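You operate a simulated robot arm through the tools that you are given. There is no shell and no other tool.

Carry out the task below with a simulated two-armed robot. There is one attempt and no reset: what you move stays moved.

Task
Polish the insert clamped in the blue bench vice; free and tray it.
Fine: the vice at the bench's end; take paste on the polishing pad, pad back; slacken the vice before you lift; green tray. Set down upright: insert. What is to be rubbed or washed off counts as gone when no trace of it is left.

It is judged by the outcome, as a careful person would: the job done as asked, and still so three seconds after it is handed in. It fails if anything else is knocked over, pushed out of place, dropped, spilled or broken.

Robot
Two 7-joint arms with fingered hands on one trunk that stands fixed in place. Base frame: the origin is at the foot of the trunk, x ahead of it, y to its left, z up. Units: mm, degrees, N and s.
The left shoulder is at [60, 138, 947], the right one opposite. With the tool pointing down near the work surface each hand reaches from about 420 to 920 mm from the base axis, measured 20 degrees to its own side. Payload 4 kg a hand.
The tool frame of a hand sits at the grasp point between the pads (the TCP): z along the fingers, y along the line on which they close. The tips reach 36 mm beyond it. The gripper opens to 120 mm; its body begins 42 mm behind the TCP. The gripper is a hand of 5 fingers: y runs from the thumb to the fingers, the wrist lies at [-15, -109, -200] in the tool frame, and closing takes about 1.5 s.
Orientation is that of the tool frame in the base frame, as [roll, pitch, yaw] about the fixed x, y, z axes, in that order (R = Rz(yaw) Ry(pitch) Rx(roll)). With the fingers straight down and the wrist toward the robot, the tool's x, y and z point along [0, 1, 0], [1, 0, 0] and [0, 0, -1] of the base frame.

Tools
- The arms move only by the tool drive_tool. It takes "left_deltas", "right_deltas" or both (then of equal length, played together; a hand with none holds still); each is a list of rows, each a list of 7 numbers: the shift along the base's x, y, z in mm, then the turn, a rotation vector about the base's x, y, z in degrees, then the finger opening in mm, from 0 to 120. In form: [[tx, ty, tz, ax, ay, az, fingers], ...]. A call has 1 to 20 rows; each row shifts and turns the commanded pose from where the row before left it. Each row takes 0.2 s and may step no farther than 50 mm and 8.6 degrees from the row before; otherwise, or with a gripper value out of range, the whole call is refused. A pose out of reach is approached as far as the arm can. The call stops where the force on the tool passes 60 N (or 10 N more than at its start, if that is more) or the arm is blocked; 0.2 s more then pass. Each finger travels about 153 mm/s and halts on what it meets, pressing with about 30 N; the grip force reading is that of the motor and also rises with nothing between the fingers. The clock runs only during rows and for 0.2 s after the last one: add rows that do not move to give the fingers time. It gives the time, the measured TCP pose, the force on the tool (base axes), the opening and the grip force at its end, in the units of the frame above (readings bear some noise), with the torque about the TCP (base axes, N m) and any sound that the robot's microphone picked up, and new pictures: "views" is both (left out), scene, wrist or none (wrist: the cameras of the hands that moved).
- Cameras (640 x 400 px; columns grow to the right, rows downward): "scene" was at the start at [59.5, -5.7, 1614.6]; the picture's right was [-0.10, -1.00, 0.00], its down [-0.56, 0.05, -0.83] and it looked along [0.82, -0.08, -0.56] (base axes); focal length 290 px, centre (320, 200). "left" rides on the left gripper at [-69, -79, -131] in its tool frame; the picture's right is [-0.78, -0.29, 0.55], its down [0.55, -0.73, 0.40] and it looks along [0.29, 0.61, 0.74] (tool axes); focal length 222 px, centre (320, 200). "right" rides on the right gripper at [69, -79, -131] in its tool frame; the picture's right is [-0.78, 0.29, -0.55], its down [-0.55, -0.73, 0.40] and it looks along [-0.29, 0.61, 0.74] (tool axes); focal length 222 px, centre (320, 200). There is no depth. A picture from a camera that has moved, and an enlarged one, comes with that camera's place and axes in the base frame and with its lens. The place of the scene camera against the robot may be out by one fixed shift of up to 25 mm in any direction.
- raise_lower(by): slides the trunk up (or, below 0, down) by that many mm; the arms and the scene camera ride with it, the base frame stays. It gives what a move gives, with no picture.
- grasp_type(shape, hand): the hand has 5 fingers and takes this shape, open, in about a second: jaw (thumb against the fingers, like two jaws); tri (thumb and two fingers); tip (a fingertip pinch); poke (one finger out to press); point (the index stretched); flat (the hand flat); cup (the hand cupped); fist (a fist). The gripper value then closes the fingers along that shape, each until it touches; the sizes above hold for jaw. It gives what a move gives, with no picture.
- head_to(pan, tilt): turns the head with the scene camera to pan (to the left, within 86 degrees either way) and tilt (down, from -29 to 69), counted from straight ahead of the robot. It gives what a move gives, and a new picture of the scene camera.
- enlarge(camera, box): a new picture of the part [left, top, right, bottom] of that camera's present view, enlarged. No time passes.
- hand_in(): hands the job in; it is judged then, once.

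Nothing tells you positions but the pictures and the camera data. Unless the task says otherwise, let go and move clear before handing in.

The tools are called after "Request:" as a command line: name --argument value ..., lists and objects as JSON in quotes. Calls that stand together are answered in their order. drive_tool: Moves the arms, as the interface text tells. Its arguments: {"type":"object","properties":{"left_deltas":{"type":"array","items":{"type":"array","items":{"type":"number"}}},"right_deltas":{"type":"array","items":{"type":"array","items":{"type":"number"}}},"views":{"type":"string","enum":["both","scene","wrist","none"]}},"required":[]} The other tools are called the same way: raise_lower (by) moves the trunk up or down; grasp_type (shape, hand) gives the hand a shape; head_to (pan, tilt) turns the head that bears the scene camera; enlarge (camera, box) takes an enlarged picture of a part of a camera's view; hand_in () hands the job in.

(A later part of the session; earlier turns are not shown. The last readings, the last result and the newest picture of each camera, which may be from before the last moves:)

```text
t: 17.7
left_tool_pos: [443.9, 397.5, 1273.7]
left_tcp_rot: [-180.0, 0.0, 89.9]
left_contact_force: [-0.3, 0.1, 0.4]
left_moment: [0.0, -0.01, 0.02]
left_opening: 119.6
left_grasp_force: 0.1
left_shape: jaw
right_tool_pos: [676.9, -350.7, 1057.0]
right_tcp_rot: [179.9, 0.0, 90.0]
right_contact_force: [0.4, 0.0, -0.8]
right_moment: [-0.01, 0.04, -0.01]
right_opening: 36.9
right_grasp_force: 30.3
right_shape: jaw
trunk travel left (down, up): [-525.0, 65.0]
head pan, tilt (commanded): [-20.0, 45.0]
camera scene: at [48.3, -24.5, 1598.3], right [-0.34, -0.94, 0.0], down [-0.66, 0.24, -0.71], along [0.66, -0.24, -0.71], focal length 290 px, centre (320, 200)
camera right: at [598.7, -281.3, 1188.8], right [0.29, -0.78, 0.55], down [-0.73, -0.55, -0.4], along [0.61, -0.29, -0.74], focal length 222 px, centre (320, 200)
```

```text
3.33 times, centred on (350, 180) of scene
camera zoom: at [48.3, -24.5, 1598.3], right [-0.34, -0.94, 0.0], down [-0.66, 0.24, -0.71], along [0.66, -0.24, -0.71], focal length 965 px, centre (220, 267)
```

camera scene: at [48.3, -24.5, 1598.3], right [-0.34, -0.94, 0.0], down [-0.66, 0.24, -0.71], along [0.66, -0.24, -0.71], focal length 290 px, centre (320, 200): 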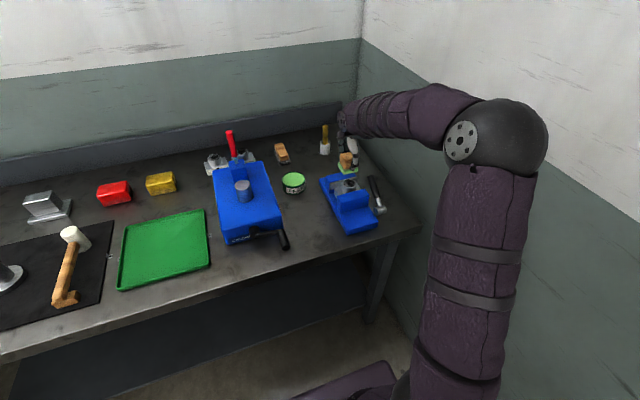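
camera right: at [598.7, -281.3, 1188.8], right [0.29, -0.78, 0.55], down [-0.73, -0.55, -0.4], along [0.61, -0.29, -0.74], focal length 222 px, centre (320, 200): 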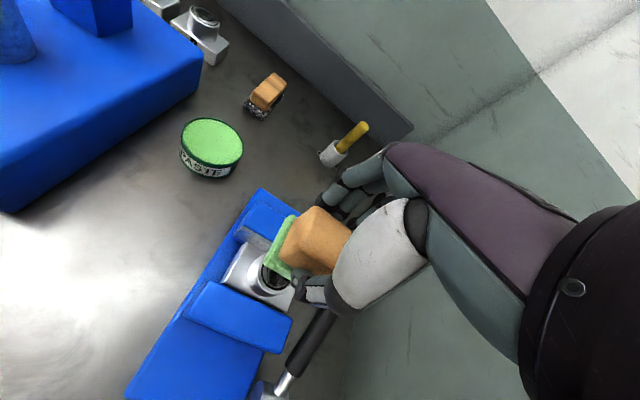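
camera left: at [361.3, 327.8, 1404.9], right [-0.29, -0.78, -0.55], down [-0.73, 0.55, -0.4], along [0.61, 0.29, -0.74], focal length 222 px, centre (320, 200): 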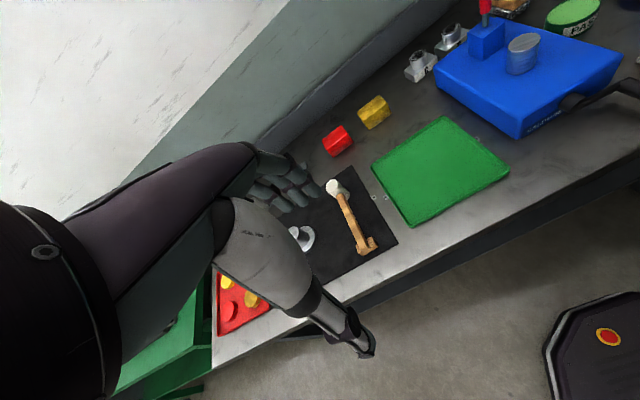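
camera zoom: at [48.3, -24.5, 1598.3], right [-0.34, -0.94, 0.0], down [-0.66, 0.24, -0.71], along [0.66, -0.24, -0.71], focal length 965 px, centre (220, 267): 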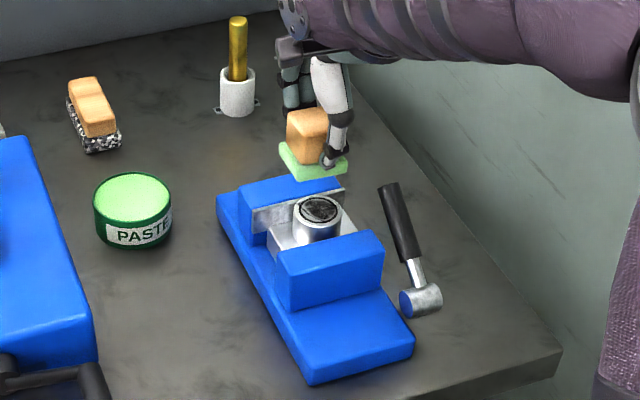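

The pad hangs just over the insert and the lever has clearance to the right. I'll lower until the felt touches the face.

Request:
drive_tool --right_deltas '[[0, -2, -15, 0, 0, 0, 0], [0, -2, -15, 0, 0, 0, 0], [0, 0, -10, 0, 0, 0, 0], [0, 0, -5, 0, 0, 0, 0], [0, 0, -3, 0, 0, 0, 0], [0, 0, 0, 0, 0, 0, 0]]' --views "scene"

Request:
enlarge --camera "scene" --box '[300, 130, 400, 230]'

```text
t: 19.1
left_tool_pos: [442.5, 396.3, 1272.8]
left_tcp_rot: [179.9, 0.0, 90.0]
left_contact_force: [0.5, 1.2, 0.7]
left_moment: [0.05, -0.01, -0.01]
left_opening: 119.3
left_grasp_force: 0.0
left_shape: jaw
right_tool_pos: [677.1, -355.9, 1009.3]
right_tcp_rot: [-180.0, 0.0, 90.1]
right_contact_force: [-0.1, -0.1, -0.8]
right_moment: [0.0, 0.01, -0.03]
right_opening: 36.9
right_grasp_force: 30.3
right_shape: jaw
trunk travel left (down, up): [-525.0, 65.0]
head pan, tilt (commanded): [-20.0, 45.0]
camera scene: at [47.8, -25.0, 1598.4], right [-0.34, -0.94, 0.0], down [-0.66, 0.24, -0.71], along [0.66, -0.24, -0.71], focal length 290 px, centre (320, 200)
```

scene: 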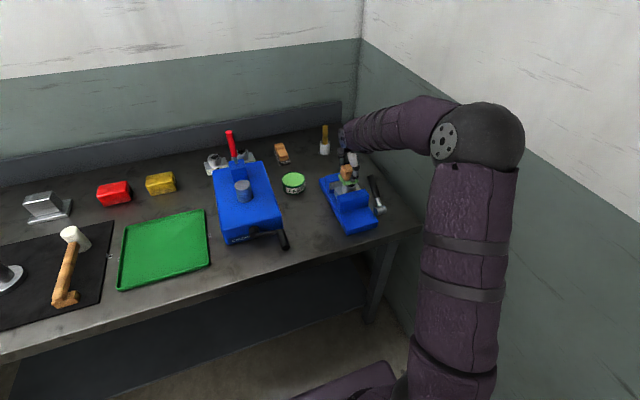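

```text
4.00 times, centred on (350, 180) of scene
camera zoom: at [47.8, -25.0, 1598.4], right [-0.34, -0.94, 0.0], down [-0.66, 0.24, -0.71], along [0.66, -0.24, -0.71], focal length 1158 px, centre (200, 280)
```

zoom: 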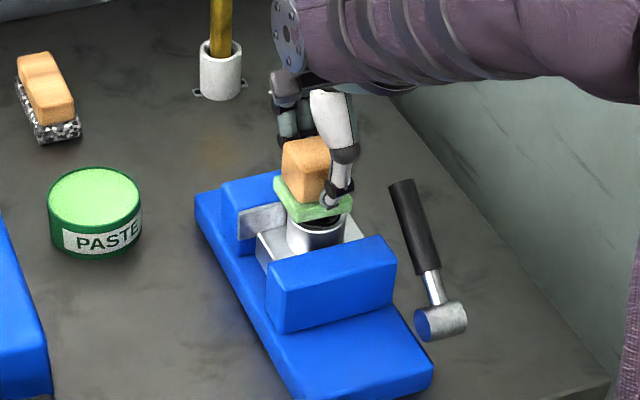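

The felt is a few millimetres above the face. I'll ease down onto it.

Request:
drive_tool --right_deltas '[[0, 0, -3, 0, 0, 0, 0], [0, 0, -3, 0, 0, 0, 0], [0, 0, -2, 0, 0, 0, 0], [0, 0, 0, 0, 0, 0, 0]]' --views "none"

Request:
enlarge --camera "scene" --box '[300, 130, 400, 230]'

```text
t: 20.1
left_tool_pos: [443.0, 396.6, 1273.4]
left_tcp_rot: [-180.0, 0.1, 90.0]
left_contact_force: [-0.2, 0.2, -0.1]
left_moment: [0.0, -0.02, 0.01]
left_opening: 119.6
left_grasp_force: 0.1
left_shape: jaw
right_tool_pos: [677.6, -356.0, 1001.2]
right_tcp_rot: [179.9, 0.0, 90.0]
right_contact_force: [-0.3, 0.5, -0.8]
right_moment: [0.01, 0.03, 0.01]
right_opening: 36.7
right_grasp_force: 30.2
right_shape: jaw
trunk travel left (down, up): [-525.0, 65.0]
head pan, tilt (commanded): [-20.0, 45.0]
```

```text
4.00 times, centred on (350, 180) of scene
camera zoom: at [47.8, -24.9, 1598.4], right [-0.34, -0.94, 0.0], down [-0.66, 0.24, -0.71], along [0.66, -0.24, -0.71], focal length 1158 px, centre (200, 280)
```

zoom: 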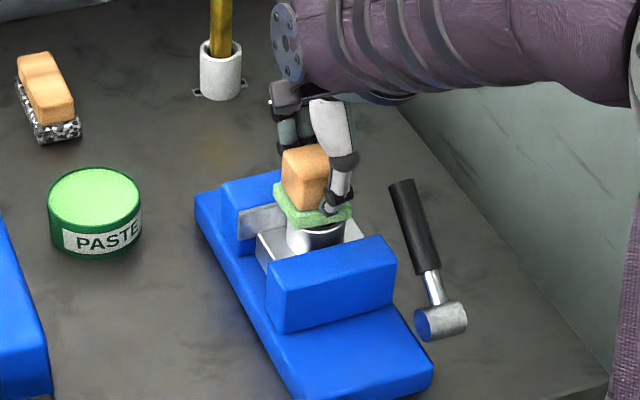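

Request:
drive_tool --right_deltas '[[0, 0, -2, 0, 0, 0, 0], [0, 0, -2, 0, 0, 0, 0], [0, 0, -1, 0, 0, 0, 0], [0, 0, 0, 0, 0, 0, 0]]' --views "none"

Request:
enlarge --camera "scene" --box '[320, 160, 370, 210]'

```text
t: 21.1
left_tool_pos: [442.0, 396.4, 1274.2]
left_tcp_rot: [180.0, 0.0, 90.1]
left_contact_force: [0.5, 0.0, 0.6]
left_moment: [0.0, 0.0, 0.0]
left_opening: 120.0
left_grasp_force: 0.0
left_shape: jaw
right_tool_pos: [677.7, -355.8, 997.6]
right_tcp_rot: [179.7, -0.1, 90.0]
right_contact_force: [0.0, -0.9, 11.9]
right_moment: [-0.06, -0.27, -0.02]
right_opening: 37.3
right_grasp_force: 29.8
right_shape: jaw
trunk travel left (down, up): [-525.0, 65.0]
head pan, tilt (commanded): [-20.0, 45.0]
```

```text
8.00 times, centred on (345, 185) of scene
camera zoom: at [46.4, -24.3, 1598.6], right [-0.34, -0.94, 0.0], down [-0.66, 0.24, -0.71], along [0.67, -0.24, -0.71], focal length 2317 px, centre (120, 320)
```

zoom: 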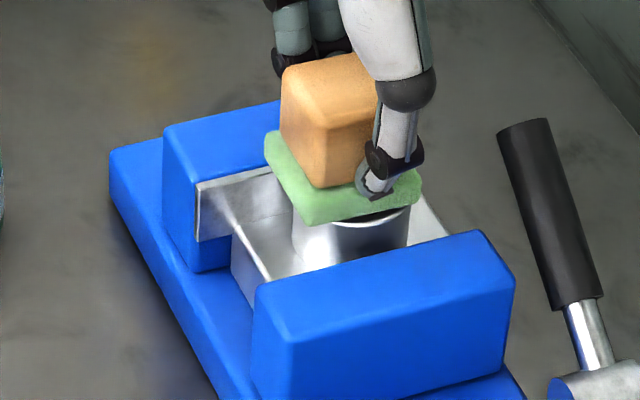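

The felt presses on the face with about 12 N. I'll rub with back-and-forth strokes in several directions.

Request:
drive_tool --right_deltas '[[-5, -4, 0, 0, 0, 0, 0], [-8, 0, 0, 0, 0, 0, 0], [16, 0, 0, 0, 0, 0, 0], [-16, 0, 0, 0, 0, 0, 0], [16, 0, 0, 0, 0, 0, 0], [-8, 0, 0, 0, 0, 0, 0], [0, -8, 0, 0, 0, 0, 0], [0, 16, 0, 0, 0, 0, 0], [0, -16, 0, 0, 0, 0, 0], [0, 16, 0, 0, 0, 0, 0], [0, -8, 0, 0, 0, 0, 0], [8, 8, 0, 0, 0, 0, 0], [-16, -16, 0, 0, 0, 0, 0], [16, 16, 0, 0, 0, 0, 0], [-8, -8, 0, 0, 0, 0, 0], [8, -8, 0, 0, 0, 0, 0], [-16, 16, 0, 0, 0, 0, 0], [16, -16, 0, 0, 0, 0, 0], [-8, 8, 0, 0, 0, 0, 0], [0, 0, 0, 0, 0, 0, 0]]' --views "none"

Request:
enlarge --camera "scene" --box '[320, 160, 370, 210]'

```text
t: 25.3
left_tool_pos: [442.7, 396.1, 1274.7]
left_tcp_rot: [-179.9, 0.0, 90.0]
left_contact_force: [-0.1, 0.1, 0.6]
left_moment: [-0.01, -0.01, -0.03]
left_opening: 119.8
left_grasp_force: 0.1
left_shape: jaw
right_tool_pos: [672.2, -362.6, 997.2]
right_tcp_rot: [179.9, 0.1, 89.8]
right_contact_force: [5.5, -5.4, 15.0]
right_moment: [-0.24, -0.73, -0.17]
right_opening: 38.3
right_grasp_force: 30.3
right_shape: jaw
trunk travel left (down, up): [-525.0, 65.0]
head pan, tilt (commanded): [-20.0, 45.0]
```

```text
8.00 times, centred on (345, 185) of scene
camera zoom: at [46.9, -25.0, 1598.5], right [-0.34, -0.94, 0.0], down [-0.66, 0.24, -0.71], along [0.66, -0.24, -0.71], focal length 2317 px, centre (120, 320)
```

zoom: 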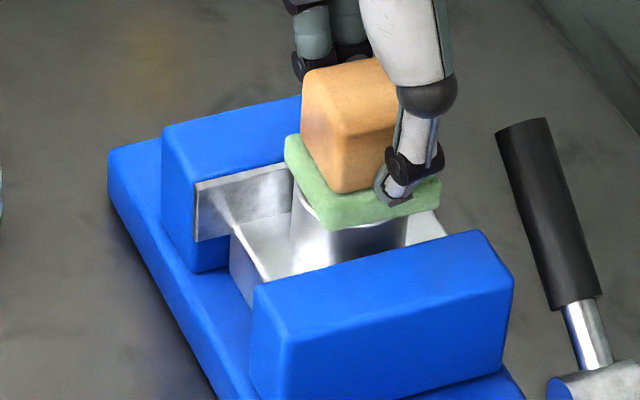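

I'll lift the pad to inspect the face.

Request:
drive_tool --right_deltas '[[0, 0, 6, 0, 0, 0, 0], [0, 0, 20, 0, 0, 0, 0], [10, 0, 25, 0, 0, 0, 0], [0, 0, 0, 0, 0, 0, 0]]' --views "none"

Request:
enlarge --camera "scene" --box '[320, 150, 380, 210]'

Request:
enlarge --camera "right" --box '[180, 150, 440, 400]'

```text
t: 26.3
left_tool_pos: [442.6, 396.9, 1273.1]
left_tcp_rot: [180.0, 0.0, 90.0]
left_contact_force: [0.6, -0.1, 0.3]
left_moment: [0.01, -0.02, -0.01]
left_opening: 119.6
left_grasp_force: 0.1
left_shape: jaw
right_tool_pos: [680.4, -360.6, 1047.7]
right_tcp_rot: [-179.9, -0.1, 90.0]
right_contact_force: [-0.1, -0.5, -0.7]
right_moment: [0.0, 0.0, 0.0]
right_opening: 37.1
right_grasp_force: 30.2
right_shape: jaw
trunk travel left (down, up): [-525.0, 65.0]
head pan, tilt (commanded): [-20.0, 45.0]
```

```text
6.67 times, centred on (350, 180) of scene
camera zoom: at [47.7, -25.0, 1598.4], right [-0.34, -0.94, 0.0], down [-0.66, 0.24, -0.71], along [0.66, -0.24, -0.71], focal length 1931 px, centre (120, 333)
```

zoom: 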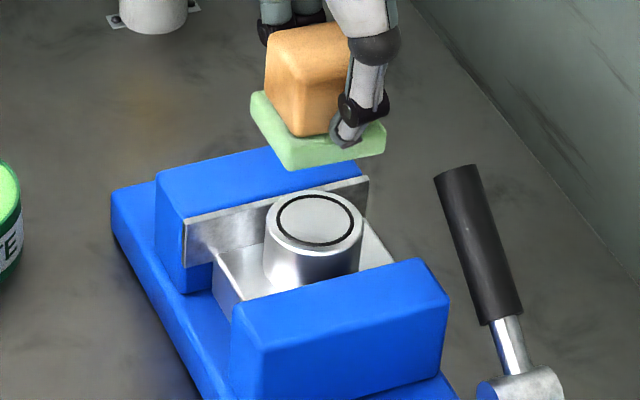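

```text
1.60 times, centred on (310, 275) of right
camera zoom: at [602.2, -290.5, 1179.1], right [0.29, -0.78, 0.55], down [-0.74, -0.55, -0.4], along [0.61, -0.29, -0.74], focal length 355 px, centre (336, 80)
```

zoom: 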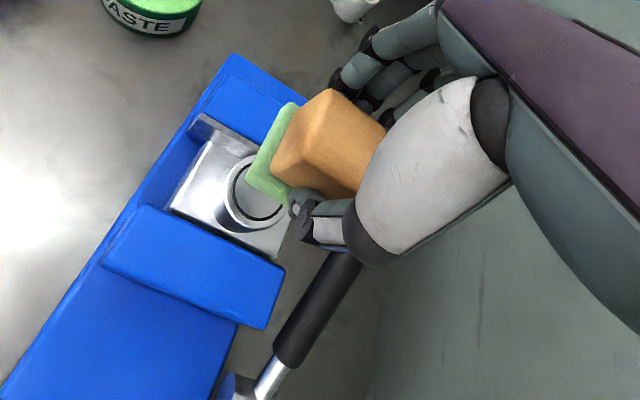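

The tarnish looks gone, leaving only the black ring line. I'll look at maximum enlargement for any remaining trace.

Request:
enlarge --camera "scene" --box '[340, 174, 360, 190]'

Request:
enlarge --camera "scene" --box '[200, 140, 260, 180]'

```text
16.00 times, centred on (350, 182) of scene
camera zoom: at [47.7, -25.0, 1598.4], right [-0.34, -0.94, 0.0], down [-0.66, 0.24, -0.71], along [0.66, -0.24, -0.71], focal length 4634 px, centre (-160, 488)
```

zoom: 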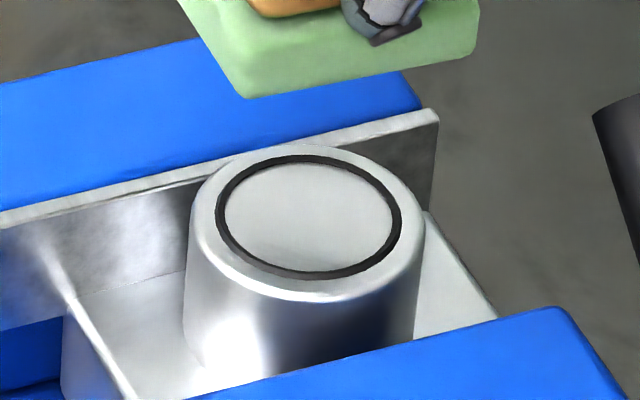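

```text
10.00 times, centred on (230, 160) of scene
camera zoom: at [47.7, -25.0, 1598.4], right [-0.34, -0.94, 0.0], down [-0.66, 0.24, -0.71], along [0.66, -0.24, -0.71], focal length 2896 px, centre (1220, 600)
```

zoom: 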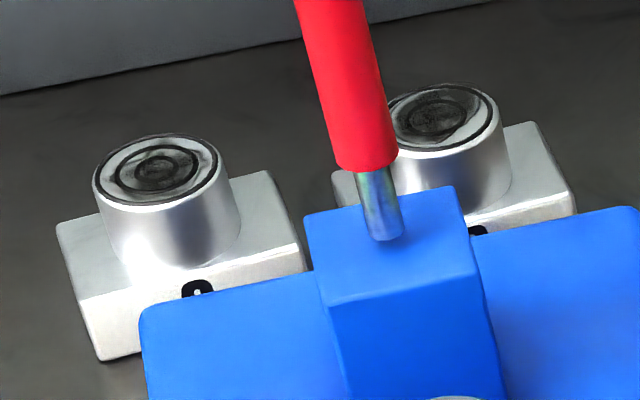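

The face is uniformly bright; the crisp black ring matches the rings on inserts B and C, so it appears to be an engraved line. To be certain I'll do one more rubbing pass covering the whole rim and compare.

Request:
drive_tool --right_deltas '[[-8, 3, -25, 0, 0, 0, 0], [0, 0, -18, 0, 0, 0, 0], [0, 0, -8, 0, 0, 0, 0], [10, 0, 0, 0, 0, 0, 0], [-20, 0, 0, 0, 0, 0, 0], [20, 0, 0, 0, 0, 0, 0], [-20, 0, 0, 0, 0, 0, 0], [10, 0, 0, 0, 0, 0, 0], [0, 10, 0, 0, 0, 0, 0], [0, -18, 0, 0, 0, 0, 0], [0, 18, 0, 0, 0, 0, 0], [0, -18, 0, 0, 0, 0, 0], [0, 8, 0, 0, 0, 0, 0], [8, 8, 0, 0, 0, 0, 0], [-16, -16, 0, 0, 0, 0, 0], [8, 8, 0, 0, 0, 0, 0], [-8, 8, 0, 0, 0, 0, 0], [16, -16, 0, 0, 0, 0, 0], [-8, 8, 0, 0, 0, 0, 0], [0, 0, 0, 0, 0, 0, 0]]' --views "none"

Request:
drive_tool --right_deltas '[[0, 0, 6, 0, 0, 0, 0], [0, 0, 20, 0, 0, 0, 0], [10, 0, 25, 0, 0, 0, 0], [0, 0, 0, 0, 0, 0, 0]]' --views "none"

Request:
enlarge --camera "scene" --box '[340, 174, 360, 190]'

Request:
enlarge --camera "right" --box '[180, 150, 440, 400]'

```text
t: 30.5
left_tool_pos: [442.4, 396.1, 1274.5]
left_tcp_rot: [180.0, 0.0, 90.0]
left_contact_force: [0.8, 0.3, -0.2]
left_moment: [-0.04, 0.01, 0.02]
left_opening: 119.7
left_grasp_force: 0.0
left_shape: jaw
right_tool_pos: [673.6, -357.6, 999.5]
right_tcp_rot: [179.8, 0.1, 90.0]
right_contact_force: [6.9, -4.9, 16.3]
right_moment: [-0.14, -0.78, -0.09]
right_opening: 38.5
right_grasp_force: 30.1
right_shape: jaw
trunk travel left (down, up): [-525.0, 65.0]
head pan, tilt (commanded): [-20.0, 45.0]
```

```text
t: 31.5
left_tool_pos: [442.1, 396.0, 1273.2]
left_tcp_rot: [179.9, 0.0, 89.9]
left_contact_force: [-0.1, 0.3, -0.1]
left_moment: [-0.02, 0.03, 0.0]
left_opening: 119.7
left_grasp_force: 0.1
left_shape: jaw
right_tool_pos: [683.0, -357.0, 1047.1]
right_tcp_rot: [-179.9, 0.1, 90.0]
right_contact_force: [0.5, -0.3, -1.4]
right_moment: [0.01, -0.01, 0.0]
right_opening: 37.6
right_grasp_force: 29.7
right_shape: jaw
trunk travel left (down, up): [-525.0, 65.0]
head pan, tilt (commanded): [-20.0, 45.0]
```

```text
16.00 times, centred on (350, 182) of scene
camera zoom: at [47.7, -25.0, 1598.4], right [-0.34, -0.94, 0.0], down [-0.66, 0.24, -0.71], along [0.66, -0.24, -0.71], focal length 4634 px, centre (-160, 488)
```

zoom: 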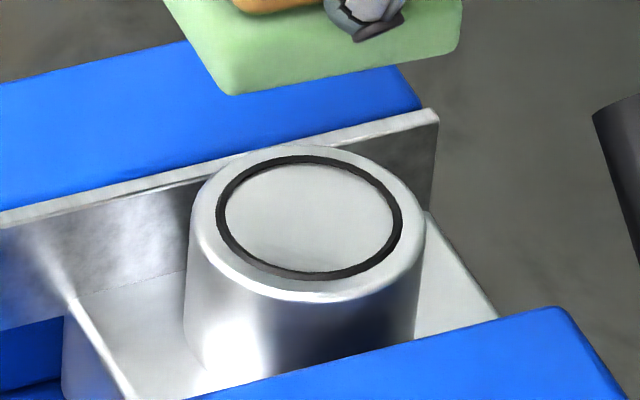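

```text
1.60 times, centred on (310, 275) of right
camera zoom: at [603.8, -287.7, 1179.6], right [0.29, -0.79, 0.55], down [-0.74, -0.55, -0.4], along [0.61, -0.29, -0.74], focal length 355 px, centre (336, 80)
```

zoom: 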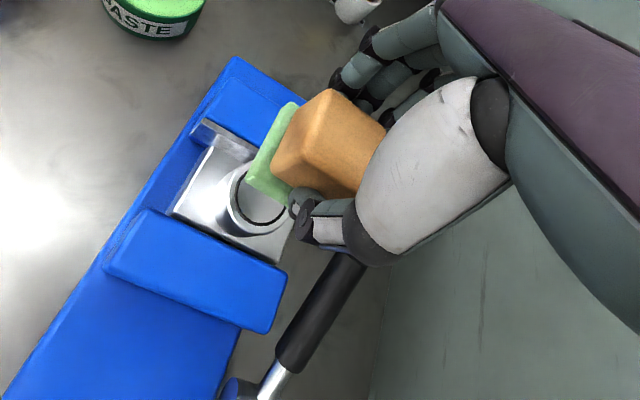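

The ring is unchanged and the face is bright, so polishing is done. Next I put the pad back at its home spot (624, -199).

Request:
drive_tool --right_deltas '[[-5, 20, 10, 0, 0, 0, 0], [-14, 35, 0, 0, 0, 0, 0], [-14, 35, 0, 0, 0, 0, 0], [-14, 35, 0, 0, 0, 0, 0], [-11, 33, 0, 0, 0, 0, 0], [0, 0, -40, 0, 0, 0, 0], [0, 0, -40, 0, 0, 0, 0], [0, 0, -35, 0, 0, 0, 0], [0, 0, -20, 0, 0, 0, 0], [0, 0, 0, 0, 0, 0, 0]]' --views "both"

Request:
enlarge --camera "right" --box '[200, 120, 440, 380]'

Request:
enlarge --camera "scene" --box '[260, 150, 360, 250]'

```text
t: 33.7
left_tool_pos: [443.8, 395.7, 1274.3]
left_tcp_rot: [-180.0, 0.0, 90.0]
left_contact_force: [0.4, -0.8, -0.3]
left_moment: [0.0, 0.01, 0.02]
left_opening: 119.8
left_grasp_force: 0.1
left_shape: jaw
right_tool_pos: [625.2, -200.6, 922.4]
right_tcp_rot: [-179.9, 0.0, 90.0]
right_contact_force: [0.1, 1.1, -0.9]
right_moment: [0.01, 0.01, 0.06]
right_opening: 37.2
right_grasp_force: 29.5
right_shape: jaw
trunk travel left (down, up): [-525.0, 65.0]
head pan, tilt (commanded): [-20.0, 45.0]
camera scene: at [47.8, -24.9, 1598.4], right [-0.34, -0.94, 0.0], down [-0.66, 0.24, -0.71], along [0.66, -0.24, -0.71], focal length 290 px, centre (320, 200)
camera right: at [548.1, -130.7, 1054.7], right [0.29, -0.79, 0.55], down [-0.74, -0.55, -0.4], along [0.61, -0.29, -0.74], focal length 222 px, centre (320, 200)
```

scene: 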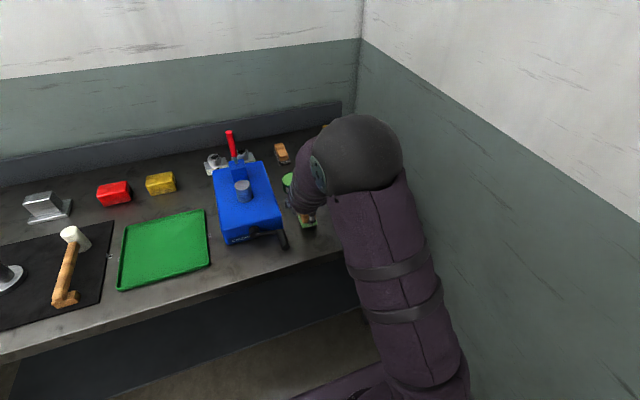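
right: 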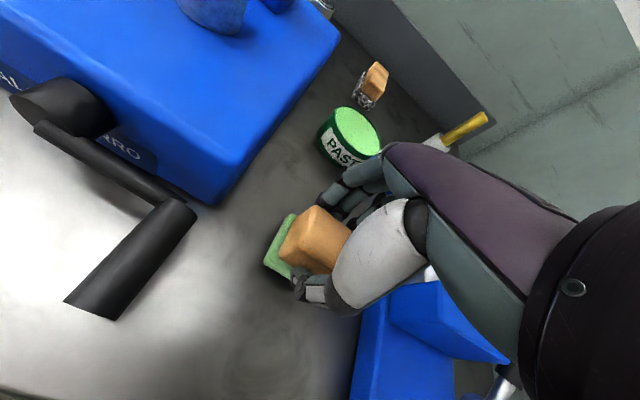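

```text
1.54 times, centred on (320, 250) of right
camera zoom: at [548.1, -130.7, 1054.7], right [0.29, -0.79, 0.55], down [-0.74, -0.55, -0.4], along [0.61, -0.29, -0.74], focal length 342 px, centre (320, 123)
```

zoom: 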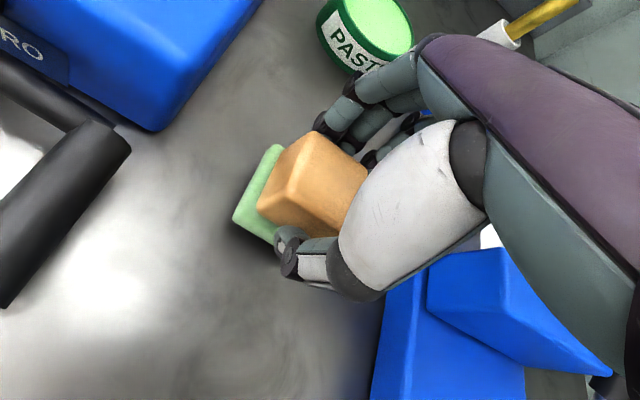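

```text
4.00 times, centred on (310, 200) of scene
camera zoom: at [47.8, -24.9, 1598.4], right [-0.34, -0.94, 0.0], down [-0.66, 0.24, -0.71], along [0.66, -0.24, -0.71], focal length 1158 px, centre (360, 200)
```

zoom: 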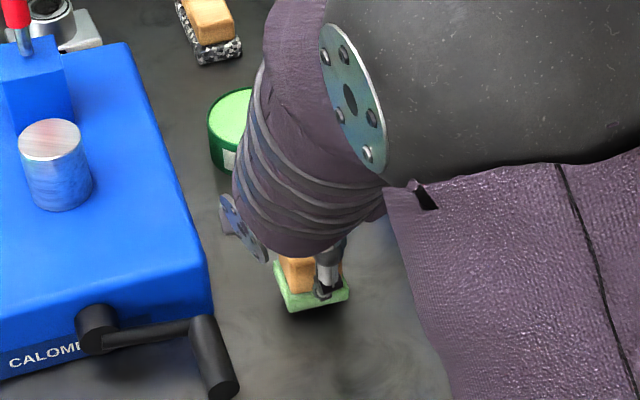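

The pad is over its home spot. I'll lower it gently until it rests on the bench.

Request:
drive_tool --right_deltas '[[-1, 1, -8, 0, 0, 0, 0], [0, 0, -4, 0, 0, 0, 0], [0, 0, -2, 0, 0, 0, 0], [0, 0, 0, 0, 0, 0, 0]]' --views "none"

```text
t: 34.7
left_tool_pos: [443.4, 395.9, 1273.8]
left_tcp_rot: [-180.0, -0.1, 90.0]
left_contact_force: [-0.6, -0.2, -0.6]
left_moment: [0.0, 0.0, -0.01]
left_opening: 119.5
left_grasp_force: 0.2
left_shape: jaw
right_tool_pos: [624.9, -199.1, 909.3]
right_tcp_rot: [179.9, 0.0, 90.1]
right_contact_force: [0.2, -1.3, 3.8]
right_moment: [-0.14, -0.17, -0.02]
right_opening: 37.5
right_grasp_force: 30.5
right_shape: jaw
trunk travel left (down, up): [-525.0, 65.0]
head pan, tilt (commanded): [-20.0, 45.0]
```

The pad rests on the bench. I'll open the fingers slowly and rise.

Request:
drive_tool --right_deltas '[[0, 0, 0, 0, 0, 0, 42], [0, 0, 0, 0, 0, 0, 50], [0, 0, 0, 0, 0, 0, 65], [0, 0, 0, 0, 0, 0, 90], [0, 0, 0, 0, 0, 0, 120], [0, 0, 0, 0, 0, 0, 120], [0, 0, 20, 0, 0, 0, 120], [0, 0, 30, 0, 0, 0, 120], [0, 0, 40, 0, 0, 0, 120], [0, 0, 40, 0, 0, 0, 120], [0, 0, 0, 0, 0, 0, 120]]' --views "both"

Request:
enlarge --camera "right" --box '[160, 180, 400, 380]'

```text
t: 37.1
left_tool_pos: [443.3, 397.3, 1274.8]
left_tcp_rot: [179.9, 0.0, 90.1]
left_contact_force: [0.1, -0.5, -0.2]
left_moment: [0.0, -0.02, -0.02]
left_opening: 119.5
left_grasp_force: 0.0
left_shape: jaw
right_tool_pos: [625.0, -199.3, 1037.9]
right_tcp_rot: [-180.0, 0.0, 90.0]
right_contact_force: [-0.9, -0.9, -0.8]
right_moment: [0.02, -0.02, 0.05]
right_opening: 119.8
right_grasp_force: 0.0
right_shape: jaw
trunk travel left (down, up): [-525.0, 65.0]
head pan, tilt (commanded): [-20.0, 45.0]
camera scene: at [48.1, -24.8, 1598.4], right [-0.34, -0.94, 0.0], down [-0.66, 0.24, -0.71], along [0.66, -0.24, -0.71], focal length 290 px, centre (320, 200)
camera right: at [546.7, -129.2, 1170.8], right [0.29, -0.79, 0.55], down [-0.74, -0.55, -0.4], along [0.61, -0.29, -0.74], focal length 222 px, centre (320, 200)
```

scene: 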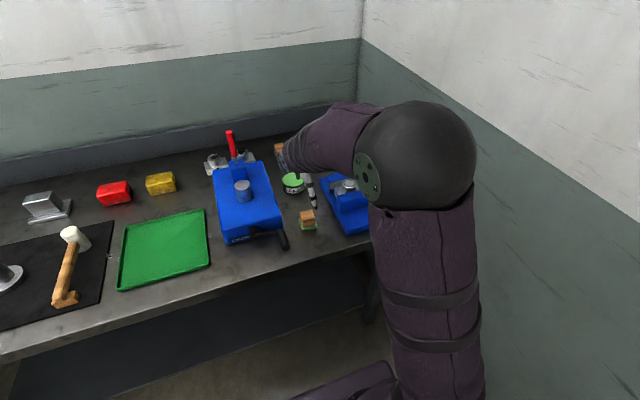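
right: 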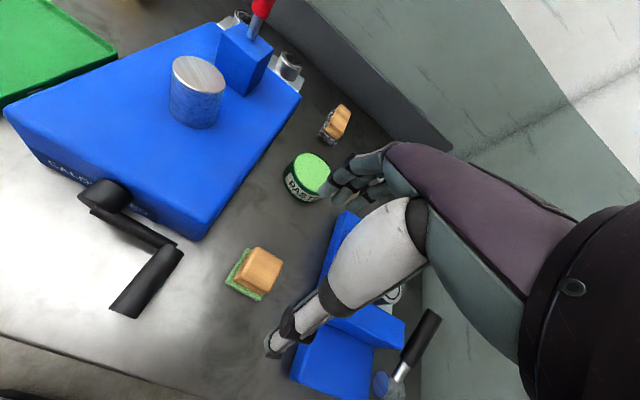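

```text
2.00 times, centred on (280, 280) of right
camera zoom: at [546.7, -129.2, 1170.8], right [0.29, -0.79, 0.55], down [-0.74, -0.55, -0.4], along [0.61, -0.29, -0.74], focal length 444 px, centre (400, 40)
```

zoom: 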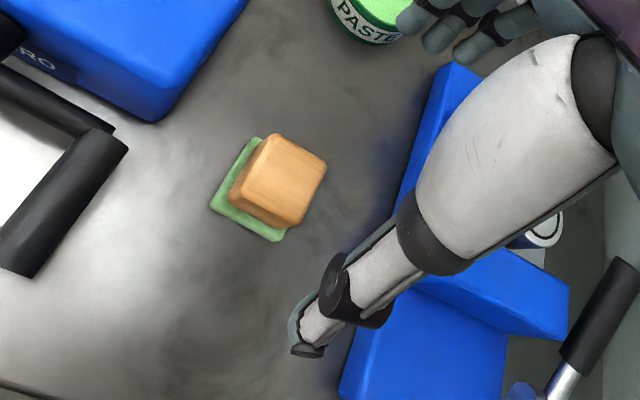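

The pad is back at its place. Next is the vice lever: its hub is at about (577, -425, 885) and the handle end at about (660, -424, 974), tilted ~47° up and forward. I'll raise the hand, take a one-finger shape and see where the fingertip lies.

Request:
drive_tool --right_deltas '[[0, -10, 40, 0, 0, 0, 120], [0, -40, 20, 0, 0, 0, 120], [0, -45, 0, 0, 0, 0, 120], [0, -45, 0, 0, 0, 0, 120], [0, -45, 0, 0, 0, 0, 120], [0, -40, 0, 0, 0, 0, 120], [20, -15, 0, 0, 0, 0, 120]]' --views "none"

Request:
grasp_type --hand "right" --shape "poke"

Request:
drive_tool --right_deltas '[[0, 0, 0, 0, 0, 0, 120]]' --views "both"

```text
t: 38.7
left_tool_pos: [443.8, 395.3, 1273.9]
left_tcp_rot: [-179.9, -0.1, 90.0]
left_contact_force: [0.6, 0.2, 0.2]
left_moment: [-0.03, -0.02, 0.03]
left_opening: 119.7
left_grasp_force: 0.0
left_shape: jaw
right_tool_pos: [644.9, -437.7, 1098.4]
right_tcp_rot: [180.0, 0.0, 90.0]
right_contact_force: [0.1, -0.4, 0.2]
right_moment: [-0.01, 0.0, -0.01]
right_opening: 119.9
right_grasp_force: 0.0
right_shape: jaw
trunk travel left (down, up): [-525.0, 65.0]
head pan, tilt (commanded): [-20.0, 45.0]
```

```text
t: 39.6
left_tool_pos: [442.3, 396.7, 1274.5]
left_tcp_rot: [180.0, 0.1, 90.0]
left_contact_force: [-1.3, -0.1, -0.1]
left_moment: [0.01, -0.01, -0.03]
left_opening: 119.3
left_grasp_force: 0.0
left_shape: jaw
right_tool_pos: [644.4, -437.0, 1097.5]
right_tcp_rot: [-179.9, -0.1, 90.0]
right_contact_force: [0.2, -0.8, -0.2]
right_moment: [0.0, 0.0, 0.02]
right_opening: 0.2
right_grasp_force: 0.0
right_shape: poke
trunk travel left (down, up): [-525.0, 65.0]
head pan, tilt (commanded): [-20.0, 45.0]
```

```text
t: 40.0
left_tool_pos: [443.4, 396.1, 1273.9]
left_tcp_rot: [-180.0, 0.0, 90.0]
left_contact_force: [-0.5, 0.7, -0.5]
left_moment: [0.04, 0.01, -0.03]
left_opening: 119.6
left_grasp_force: 0.2
left_shape: jaw
right_tool_pos: [644.0, -438.1, 1098.6]
right_tcp_rot: [-180.0, -0.1, 89.9]
right_contact_force: [0.7, -0.3, -0.3]
right_moment: [0.04, 0.01, 0.0]
right_opening: 0.0
right_grasp_force: 0.1
right_shape: poke
trunk travel left (down, up): [-525.0, 65.0]
head pan, tilt (commanded): [-20.0, 45.0]
camera scene: at [47.7, -24.9, 1598.4], right [-0.34, -0.94, 0.0], down [-0.66, 0.24, -0.71], along [0.66, -0.24, -0.71], focal length 290 px, centre (320, 200)
camera right: at [565.6, -368.1, 1230.6], right [0.29, -0.78, 0.55], down [-0.73, -0.55, -0.4], along [0.61, -0.29, -0.74], focal length 222 px, centre (320, 200)
```

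scene: 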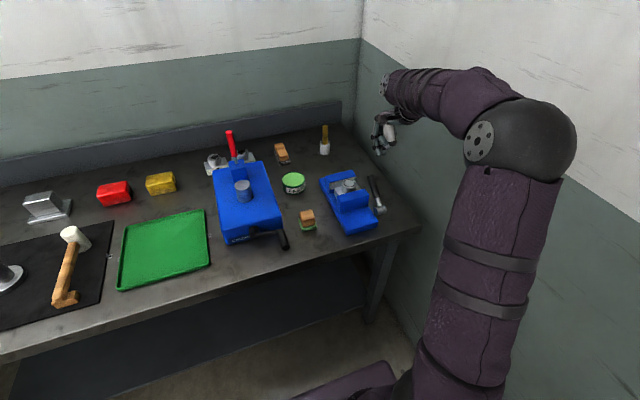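
right: 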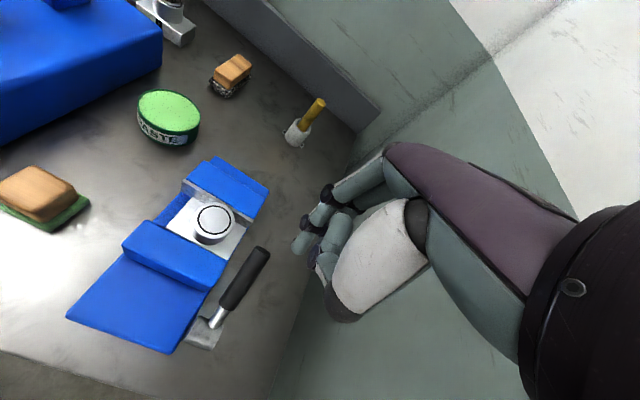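

Request:
enlarge --camera "right" --box '[60, 140, 400, 360]'

Request:
enlarge --camera "scene" --box '[320, 100, 420, 240]'

Request:
enlarge --camera "right" --box '[190, 230, 290, 360]'

```text
1.82 times, centred on (230, 250) of right
camera zoom: at [565.6, -368.1, 1230.6], right [0.29, -0.78, 0.55], down [-0.73, -0.55, -0.4], along [0.61, -0.29, -0.74], focal length 404 px, centre (484, 109)
```

zoom: 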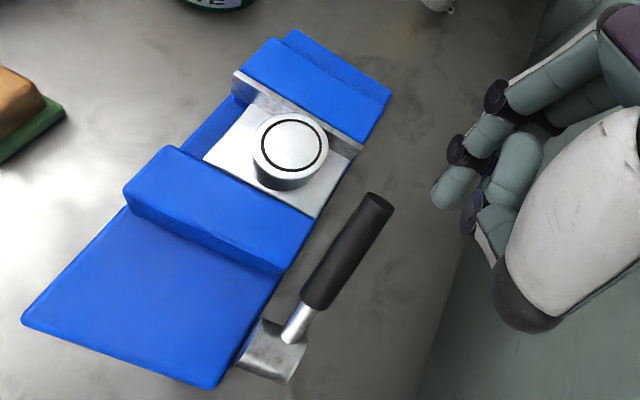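

```text
2.86 times, centred on (370, 170) of scene
camera zoom: at [47.7, -24.9, 1598.4], right [-0.34, -0.94, 0.0], down [-0.66, 0.24, -0.71], along [0.66, -0.24, -0.71], focal length 827 px, centre (177, 286)
```

zoom: 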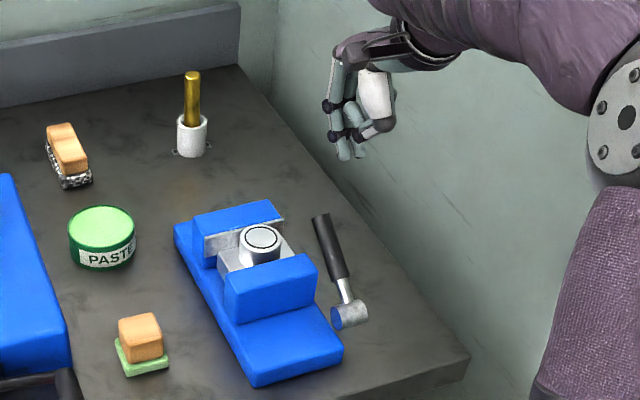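

```text
3.08 times, centred on (240, 295) of right
camera zoom: at [565.6, -368.1, 1230.6], right [0.29, -0.78, 0.55], down [-0.73, -0.55, -0.4], along [0.61, -0.29, -0.74], focal length 684 px, centre (566, -92)
```

zoom: 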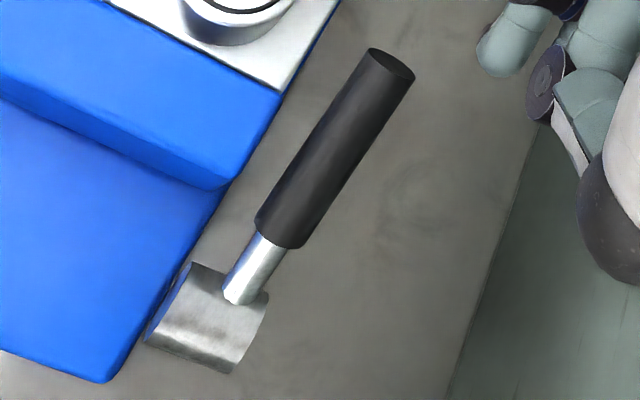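

In poke shape the index fingertip sits about 42 mm below and 5 mm ahead of the TCP. I'll lower the finger just in front of (beyond) the handle's upper end, so I can gently test pulling the lever up and back towards the robot.

Request:
drive_tool --right_deltas '[[25, 4, 0, 0, 0, 0, 0], [22, 4, -10, 0, 0, 0, 0], [0, 0, -40, 0, 0, 0, 0], [0, 0, -35, 0, 0, 0, 0], [0, 0, -20, 0, 0, 0, 0], [0, 0, 0, 0, 0, 0, 0]]' --views "both"

Request:
enlarge --camera "right" --box '[180, 180, 400, 380]'

Request:
enlarge --camera "scene" --box '[330, 130, 410, 230]'

```text
t: 41.4
left_tool_pos: [444.2, 396.2, 1274.0]
left_tcp_rot: [180.0, 0.1, 90.0]
left_contact_force: [0.2, 0.7, 0.2]
left_moment: [0.0, -0.01, 0.01]
left_opening: 119.7
left_grasp_force: 0.1
left_shape: jaw
right_tool_pos: [692.5, -429.7, 992.3]
right_tcp_rot: [180.0, -0.1, 90.1]
right_contact_force: [-0.2, 0.0, 0.1]
right_moment: [-0.05, 0.0, 0.0]
right_opening: 0.1
right_grasp_force: 0.1
right_shape: poke
trunk travel left (down, up): [-525.0, 65.0]
head pan, tilt (commanded): [-20.0, 45.0]
camera scene: at [47.7, -24.8, 1598.4], right [-0.34, -0.94, 0.0], down [-0.66, 0.24, -0.71], along [0.66, -0.24, -0.71], focal length 290 px, centre (320, 200)
camera right: at [613.8, -360.6, 1124.5], right [0.29, -0.78, 0.55], down [-0.73, -0.55, -0.4], along [0.61, -0.29, -0.74], focal length 222 px, centre (320, 200)
```

scene: 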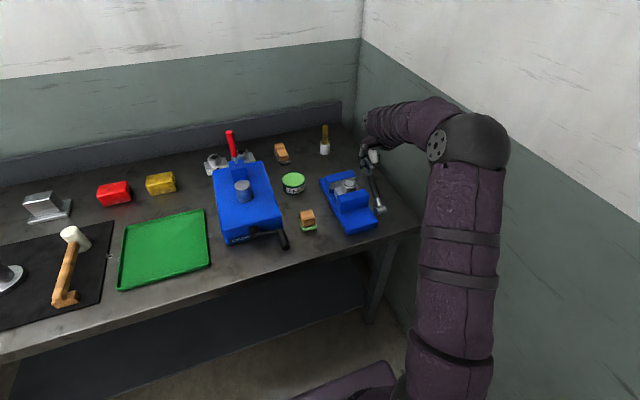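
right: 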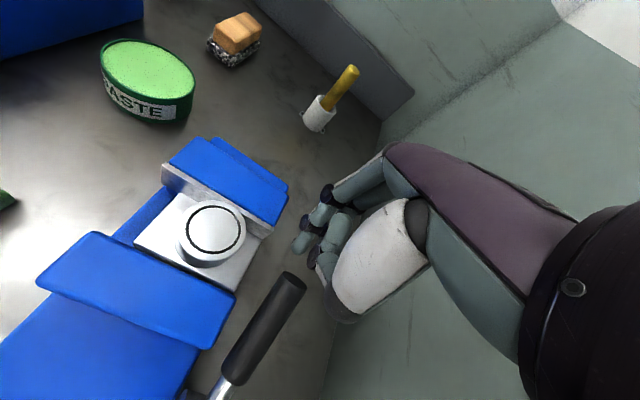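

```text
2.00 times, centred on (290, 280) of right
camera zoom: at [613.8, -360.6, 1124.5], right [0.29, -0.78, 0.55], down [-0.73, -0.55, -0.4], along [0.61, -0.29, -0.74], focal length 444 px, centre (380, 40)
```

zoom: 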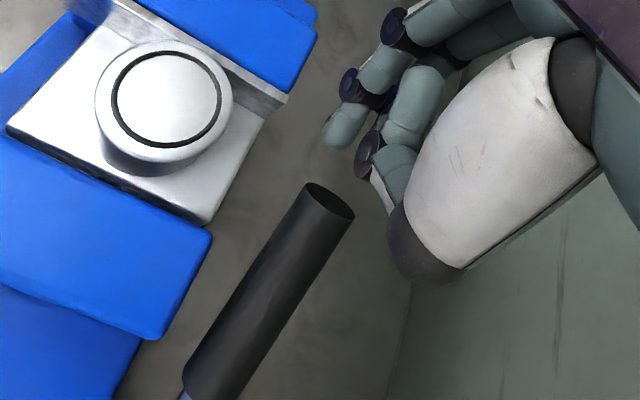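

```text
4.00 times, centred on (370, 180) of scene
camera zoom: at [47.7, -24.8, 1598.4], right [-0.34, -0.94, 0.0], down [-0.66, 0.24, -0.71], along [0.66, -0.24, -0.71], focal length 1158 px, centre (120, 280)
```

zoom: 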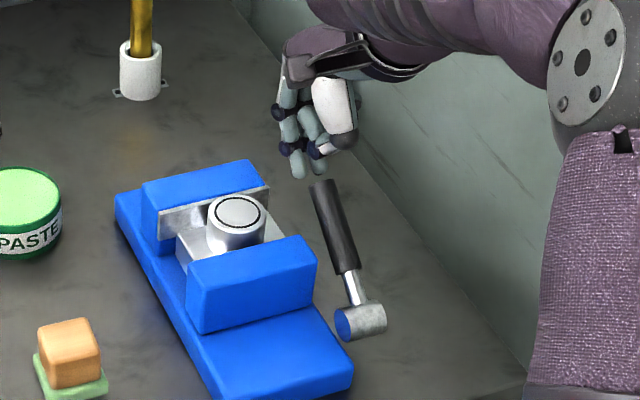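

The fingertip is just ahead of the handle's end, at about (697, -430, 950). I'll ease it back to make contact and feel whether the lever yields.

Request:
drive_tool --right_deltas '[[-8, 0, 0, 0, 0, 0, 0], [-8, 0, 0, 0, 0, 0, 0], [-4, 0, 0, 0, 0, 0, 0], [-4, 0, 1, 0, 0, 0, 0], [-3, 0, 1, 0, 0, 0, 0], [0, 0, 0, 0, 0, 0, 0]]' --views "wrist"

Request:
enlarge --camera "right" --box '[180, 180, 400, 380]'

Request:
enlarge --camera "scene" --box '[330, 130, 410, 230]'

```text
t: 42.8
left_tool_pos: [443.6, 397.2, 1273.4]
left_tcp_rot: [-179.9, 0.0, 90.1]
left_contact_force: [0.6, 0.5, 0.2]
left_moment: [0.03, -0.02, 0.0]
left_opening: 119.6
left_grasp_force: 0.0
left_shape: jaw
right_tool_pos: [665.4, -430.5, 995.2]
right_tcp_rot: [180.0, -0.1, 89.9]
right_contact_force: [5.1, 1.0, 0.1]
right_moment: [0.04, -0.08, -0.01]
right_opening: 0.3
right_grasp_force: 0.0
right_shape: poke
trunk travel left (down, up): [-525.0, 65.0]
head pan, tilt (commanded): [-20.0, 45.0]
camera right: at [586.9, -360.7, 1127.5], right [0.29, -0.79, 0.55], down [-0.74, -0.55, -0.4], along [0.61, -0.29, -0.74], focal length 222 px, centre (320, 200)
```

right: 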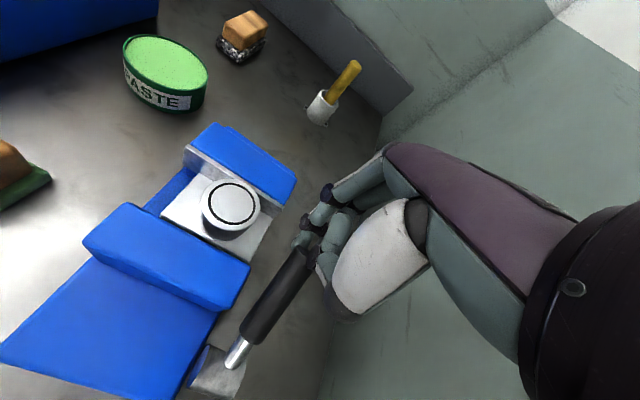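

```text
2.00 times, centred on (290, 280) of right
camera zoom: at [586.9, -360.7, 1127.5], right [0.29, -0.79, 0.55], down [-0.74, -0.55, -0.4], along [0.61, -0.29, -0.74], focal length 444 px, centre (380, 40)
```

zoom: 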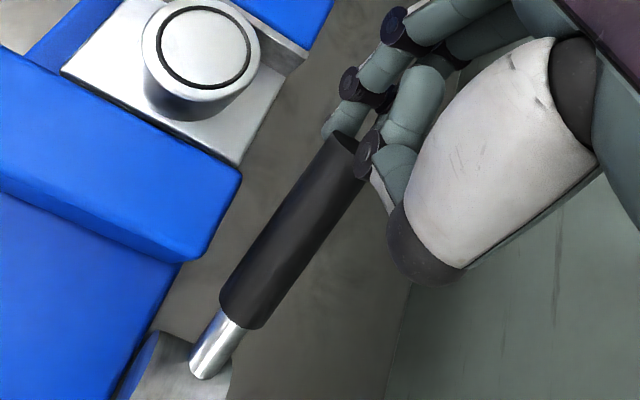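

```text
4.00 times, centred on (370, 180) of scene
camera zoom: at [48.4, -24.7, 1598.4], right [-0.34, -0.94, 0.0], down [-0.66, 0.24, -0.71], along [0.66, -0.24, -0.71], focal length 1158 px, centre (120, 280)
```

zoom: 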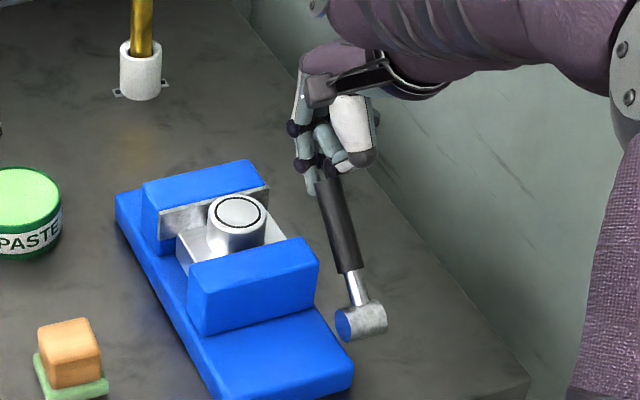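

The finger meets the handle with about 5 N and it seems to give a little. I'll keep pulling along the arc and watch the force and the jaw.

Request:
drive_tool --right_deltas '[[-5, 0, 2, 0, 0, 0, 0], [-5, 0, 2, 0, 0, 0, 0], [-5, 0, 2, 0, 0, 0, 0], [0, 0, 0, 0, 0, 0, 0]]' --views "none"

Request:
enlarge --camera "scene" --box '[330, 130, 410, 230]'

```text
t: 43.8
left_tool_pos: [443.1, 396.8, 1273.7]
left_tcp_rot: [-180.0, -0.1, 90.0]
left_contact_force: [-0.5, 0.1, 0.3]
left_moment: [-0.01, -0.03, -0.01]
left_opening: 119.6
left_grasp_force: 0.1
left_shape: jaw
right_tool_pos: [651.4, -429.7, 1002.4]
right_tcp_rot: [180.0, 0.0, 89.9]
right_contact_force: [4.2, 0.1, 0.4]
right_moment: [0.05, -0.08, -0.01]
right_opening: 0.2
right_grasp_force: 0.0
right_shape: poke
trunk travel left (down, up): [-525.0, 65.0]
head pan, tilt (commanded): [-20.0, 45.0]
```

```text
4.00 times, centred on (370, 180) of scene
camera zoom: at [48.3, -24.8, 1598.4], right [-0.34, -0.94, 0.0], down [-0.66, 0.24, -0.71], along [0.66, -0.24, -0.71], focal length 1158 px, centre (120, 280)
```

zoom: 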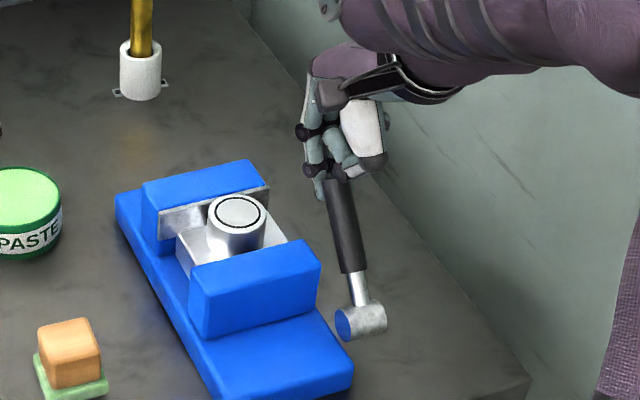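

The lever yields at a steady 4–5 N and the near jaw appears to back off, so this direction slackens. I'll carry on along the arc.

Request:
drive_tool --right_deltas '[[-6, 0, 3, 0, 0, 0, 0], [-6, 0, 3, 0, 0, 0, 0], [-7, 0, 3, 0, 0, 0, 0], [-7, 0, 3, 0, 0, 0, 0], [-6, 0, 3, 0, 0, 0, 0], [0, 0, 0, 0, 0, 0, 0]]' --views "none"

Request:
enlarge --camera "scene" --box '[330, 130, 410, 230]'

Request:
enlarge --camera "right" --box '[180, 180, 400, 380]'

```text
t: 45.2
left_tool_pos: [443.4, 397.2, 1275.1]
left_tcp_rot: [-179.9, 0.1, 89.9]
left_contact_force: [-0.2, 0.5, 0.0]
left_moment: [0.01, 0.0, 0.0]
left_opening: 119.5
left_grasp_force: 0.0
left_shape: jaw
right_tool_pos: [618.6, -429.6, 1018.2]
right_tcp_rot: [179.8, 0.0, 90.0]
right_contact_force: [8.0, 1.7, 7.0]
right_moment: [0.1, -0.4, -0.08]
right_opening: 0.2
right_grasp_force: 0.0
right_shape: poke
trunk travel left (down, up): [-525.0, 65.0]
head pan, tilt (commanded): [-20.0, 45.0]
```

```text
4.00 times, centred on (370, 180) of scene
camera zoom: at [48.1, -24.3, 1598.5], right [-0.34, -0.94, 0.0], down [-0.66, 0.24, -0.71], along [0.66, -0.24, -0.71], focal length 1158 px, centre (120, 280)
```

zoom: 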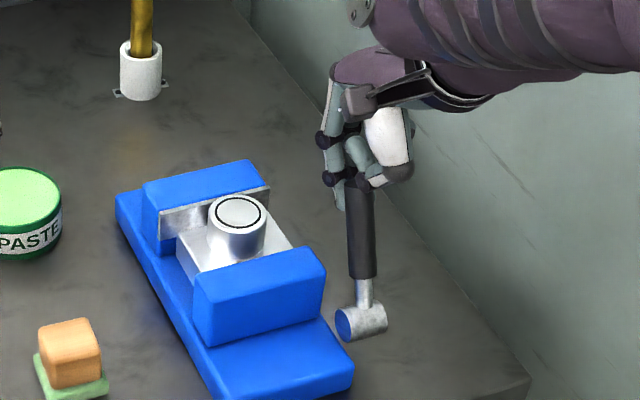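

```text
2.00 times, centred on (290, 280) of right
camera zoom: at [540.7, -360.1, 1149.8], right [0.29, -0.78, 0.55], down [-0.73, -0.55, -0.4], along [0.61, -0.29, -0.74], focal length 444 px, centre (380, 40)
```

zoom: 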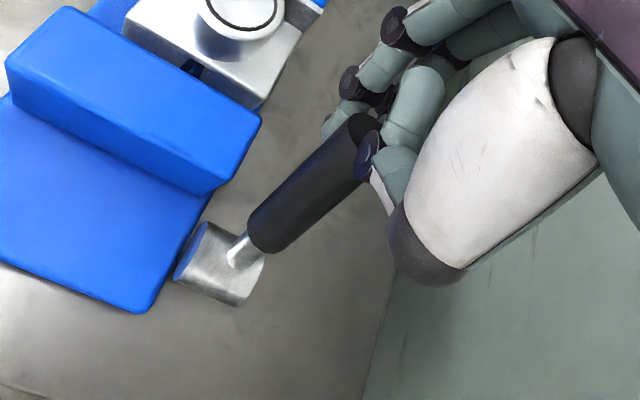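

The near jaw is clearly backing off. The handle's end lightly touches the curled fingers from below, so I'll rise slightly more while continuing.

Request:
drive_tool --right_deltas '[[0, 0, 5, 0, 0, 0, 0], [-6, 0, 2, 0, 0, 0, 0], [-7, 0, 2, 0, 0, 0, 0], [-7, 0, 1, 0, 0, 0, 0], [-7, 0, 1, 0, 0, 0, 0], [-7, 0, 0, 0, 0, 0, 0], [0, 0, 0, 0, 0, 0, 0]]' --views "none"

Request:
enlarge --camera "scene" --box '[330, 130, 410, 230]'

```text
t: 46.8
left_tool_pos: [442.3, 397.6, 1274.2]
left_tcp_rot: [-180.0, 0.2, 89.9]
left_contact_force: [0.1, 0.3, 0.1]
left_moment: [0.02, 0.01, 0.03]
left_opening: 120.0
left_grasp_force: 0.0
left_shape: jaw
right_tool_pos: [584.6, -429.1, 1029.4]
right_tcp_rot: [179.6, 0.2, 90.1]
right_contact_force: [8.4, 1.2, 18.9]
right_moment: [0.14, -0.36, -0.14]
right_opening: 0.2
right_grasp_force: 0.2
right_shape: poke
trunk travel left (down, up): [-525.0, 65.0]
head pan, tilt (commanded): [-20.0, 45.0]
```

```text
4.00 times, centred on (370, 180) of scene
camera zoom: at [47.0, -23.6, 1598.7], right [-0.34, -0.94, 0.0], down [-0.66, 0.24, -0.71], along [0.66, -0.24, -0.71], focal length 1158 px, centre (120, 280)
```

zoom: 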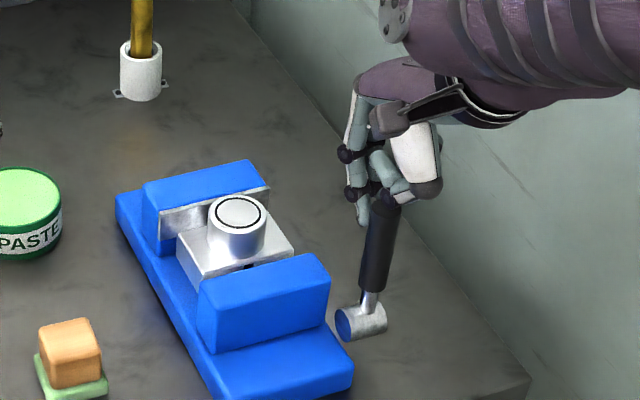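

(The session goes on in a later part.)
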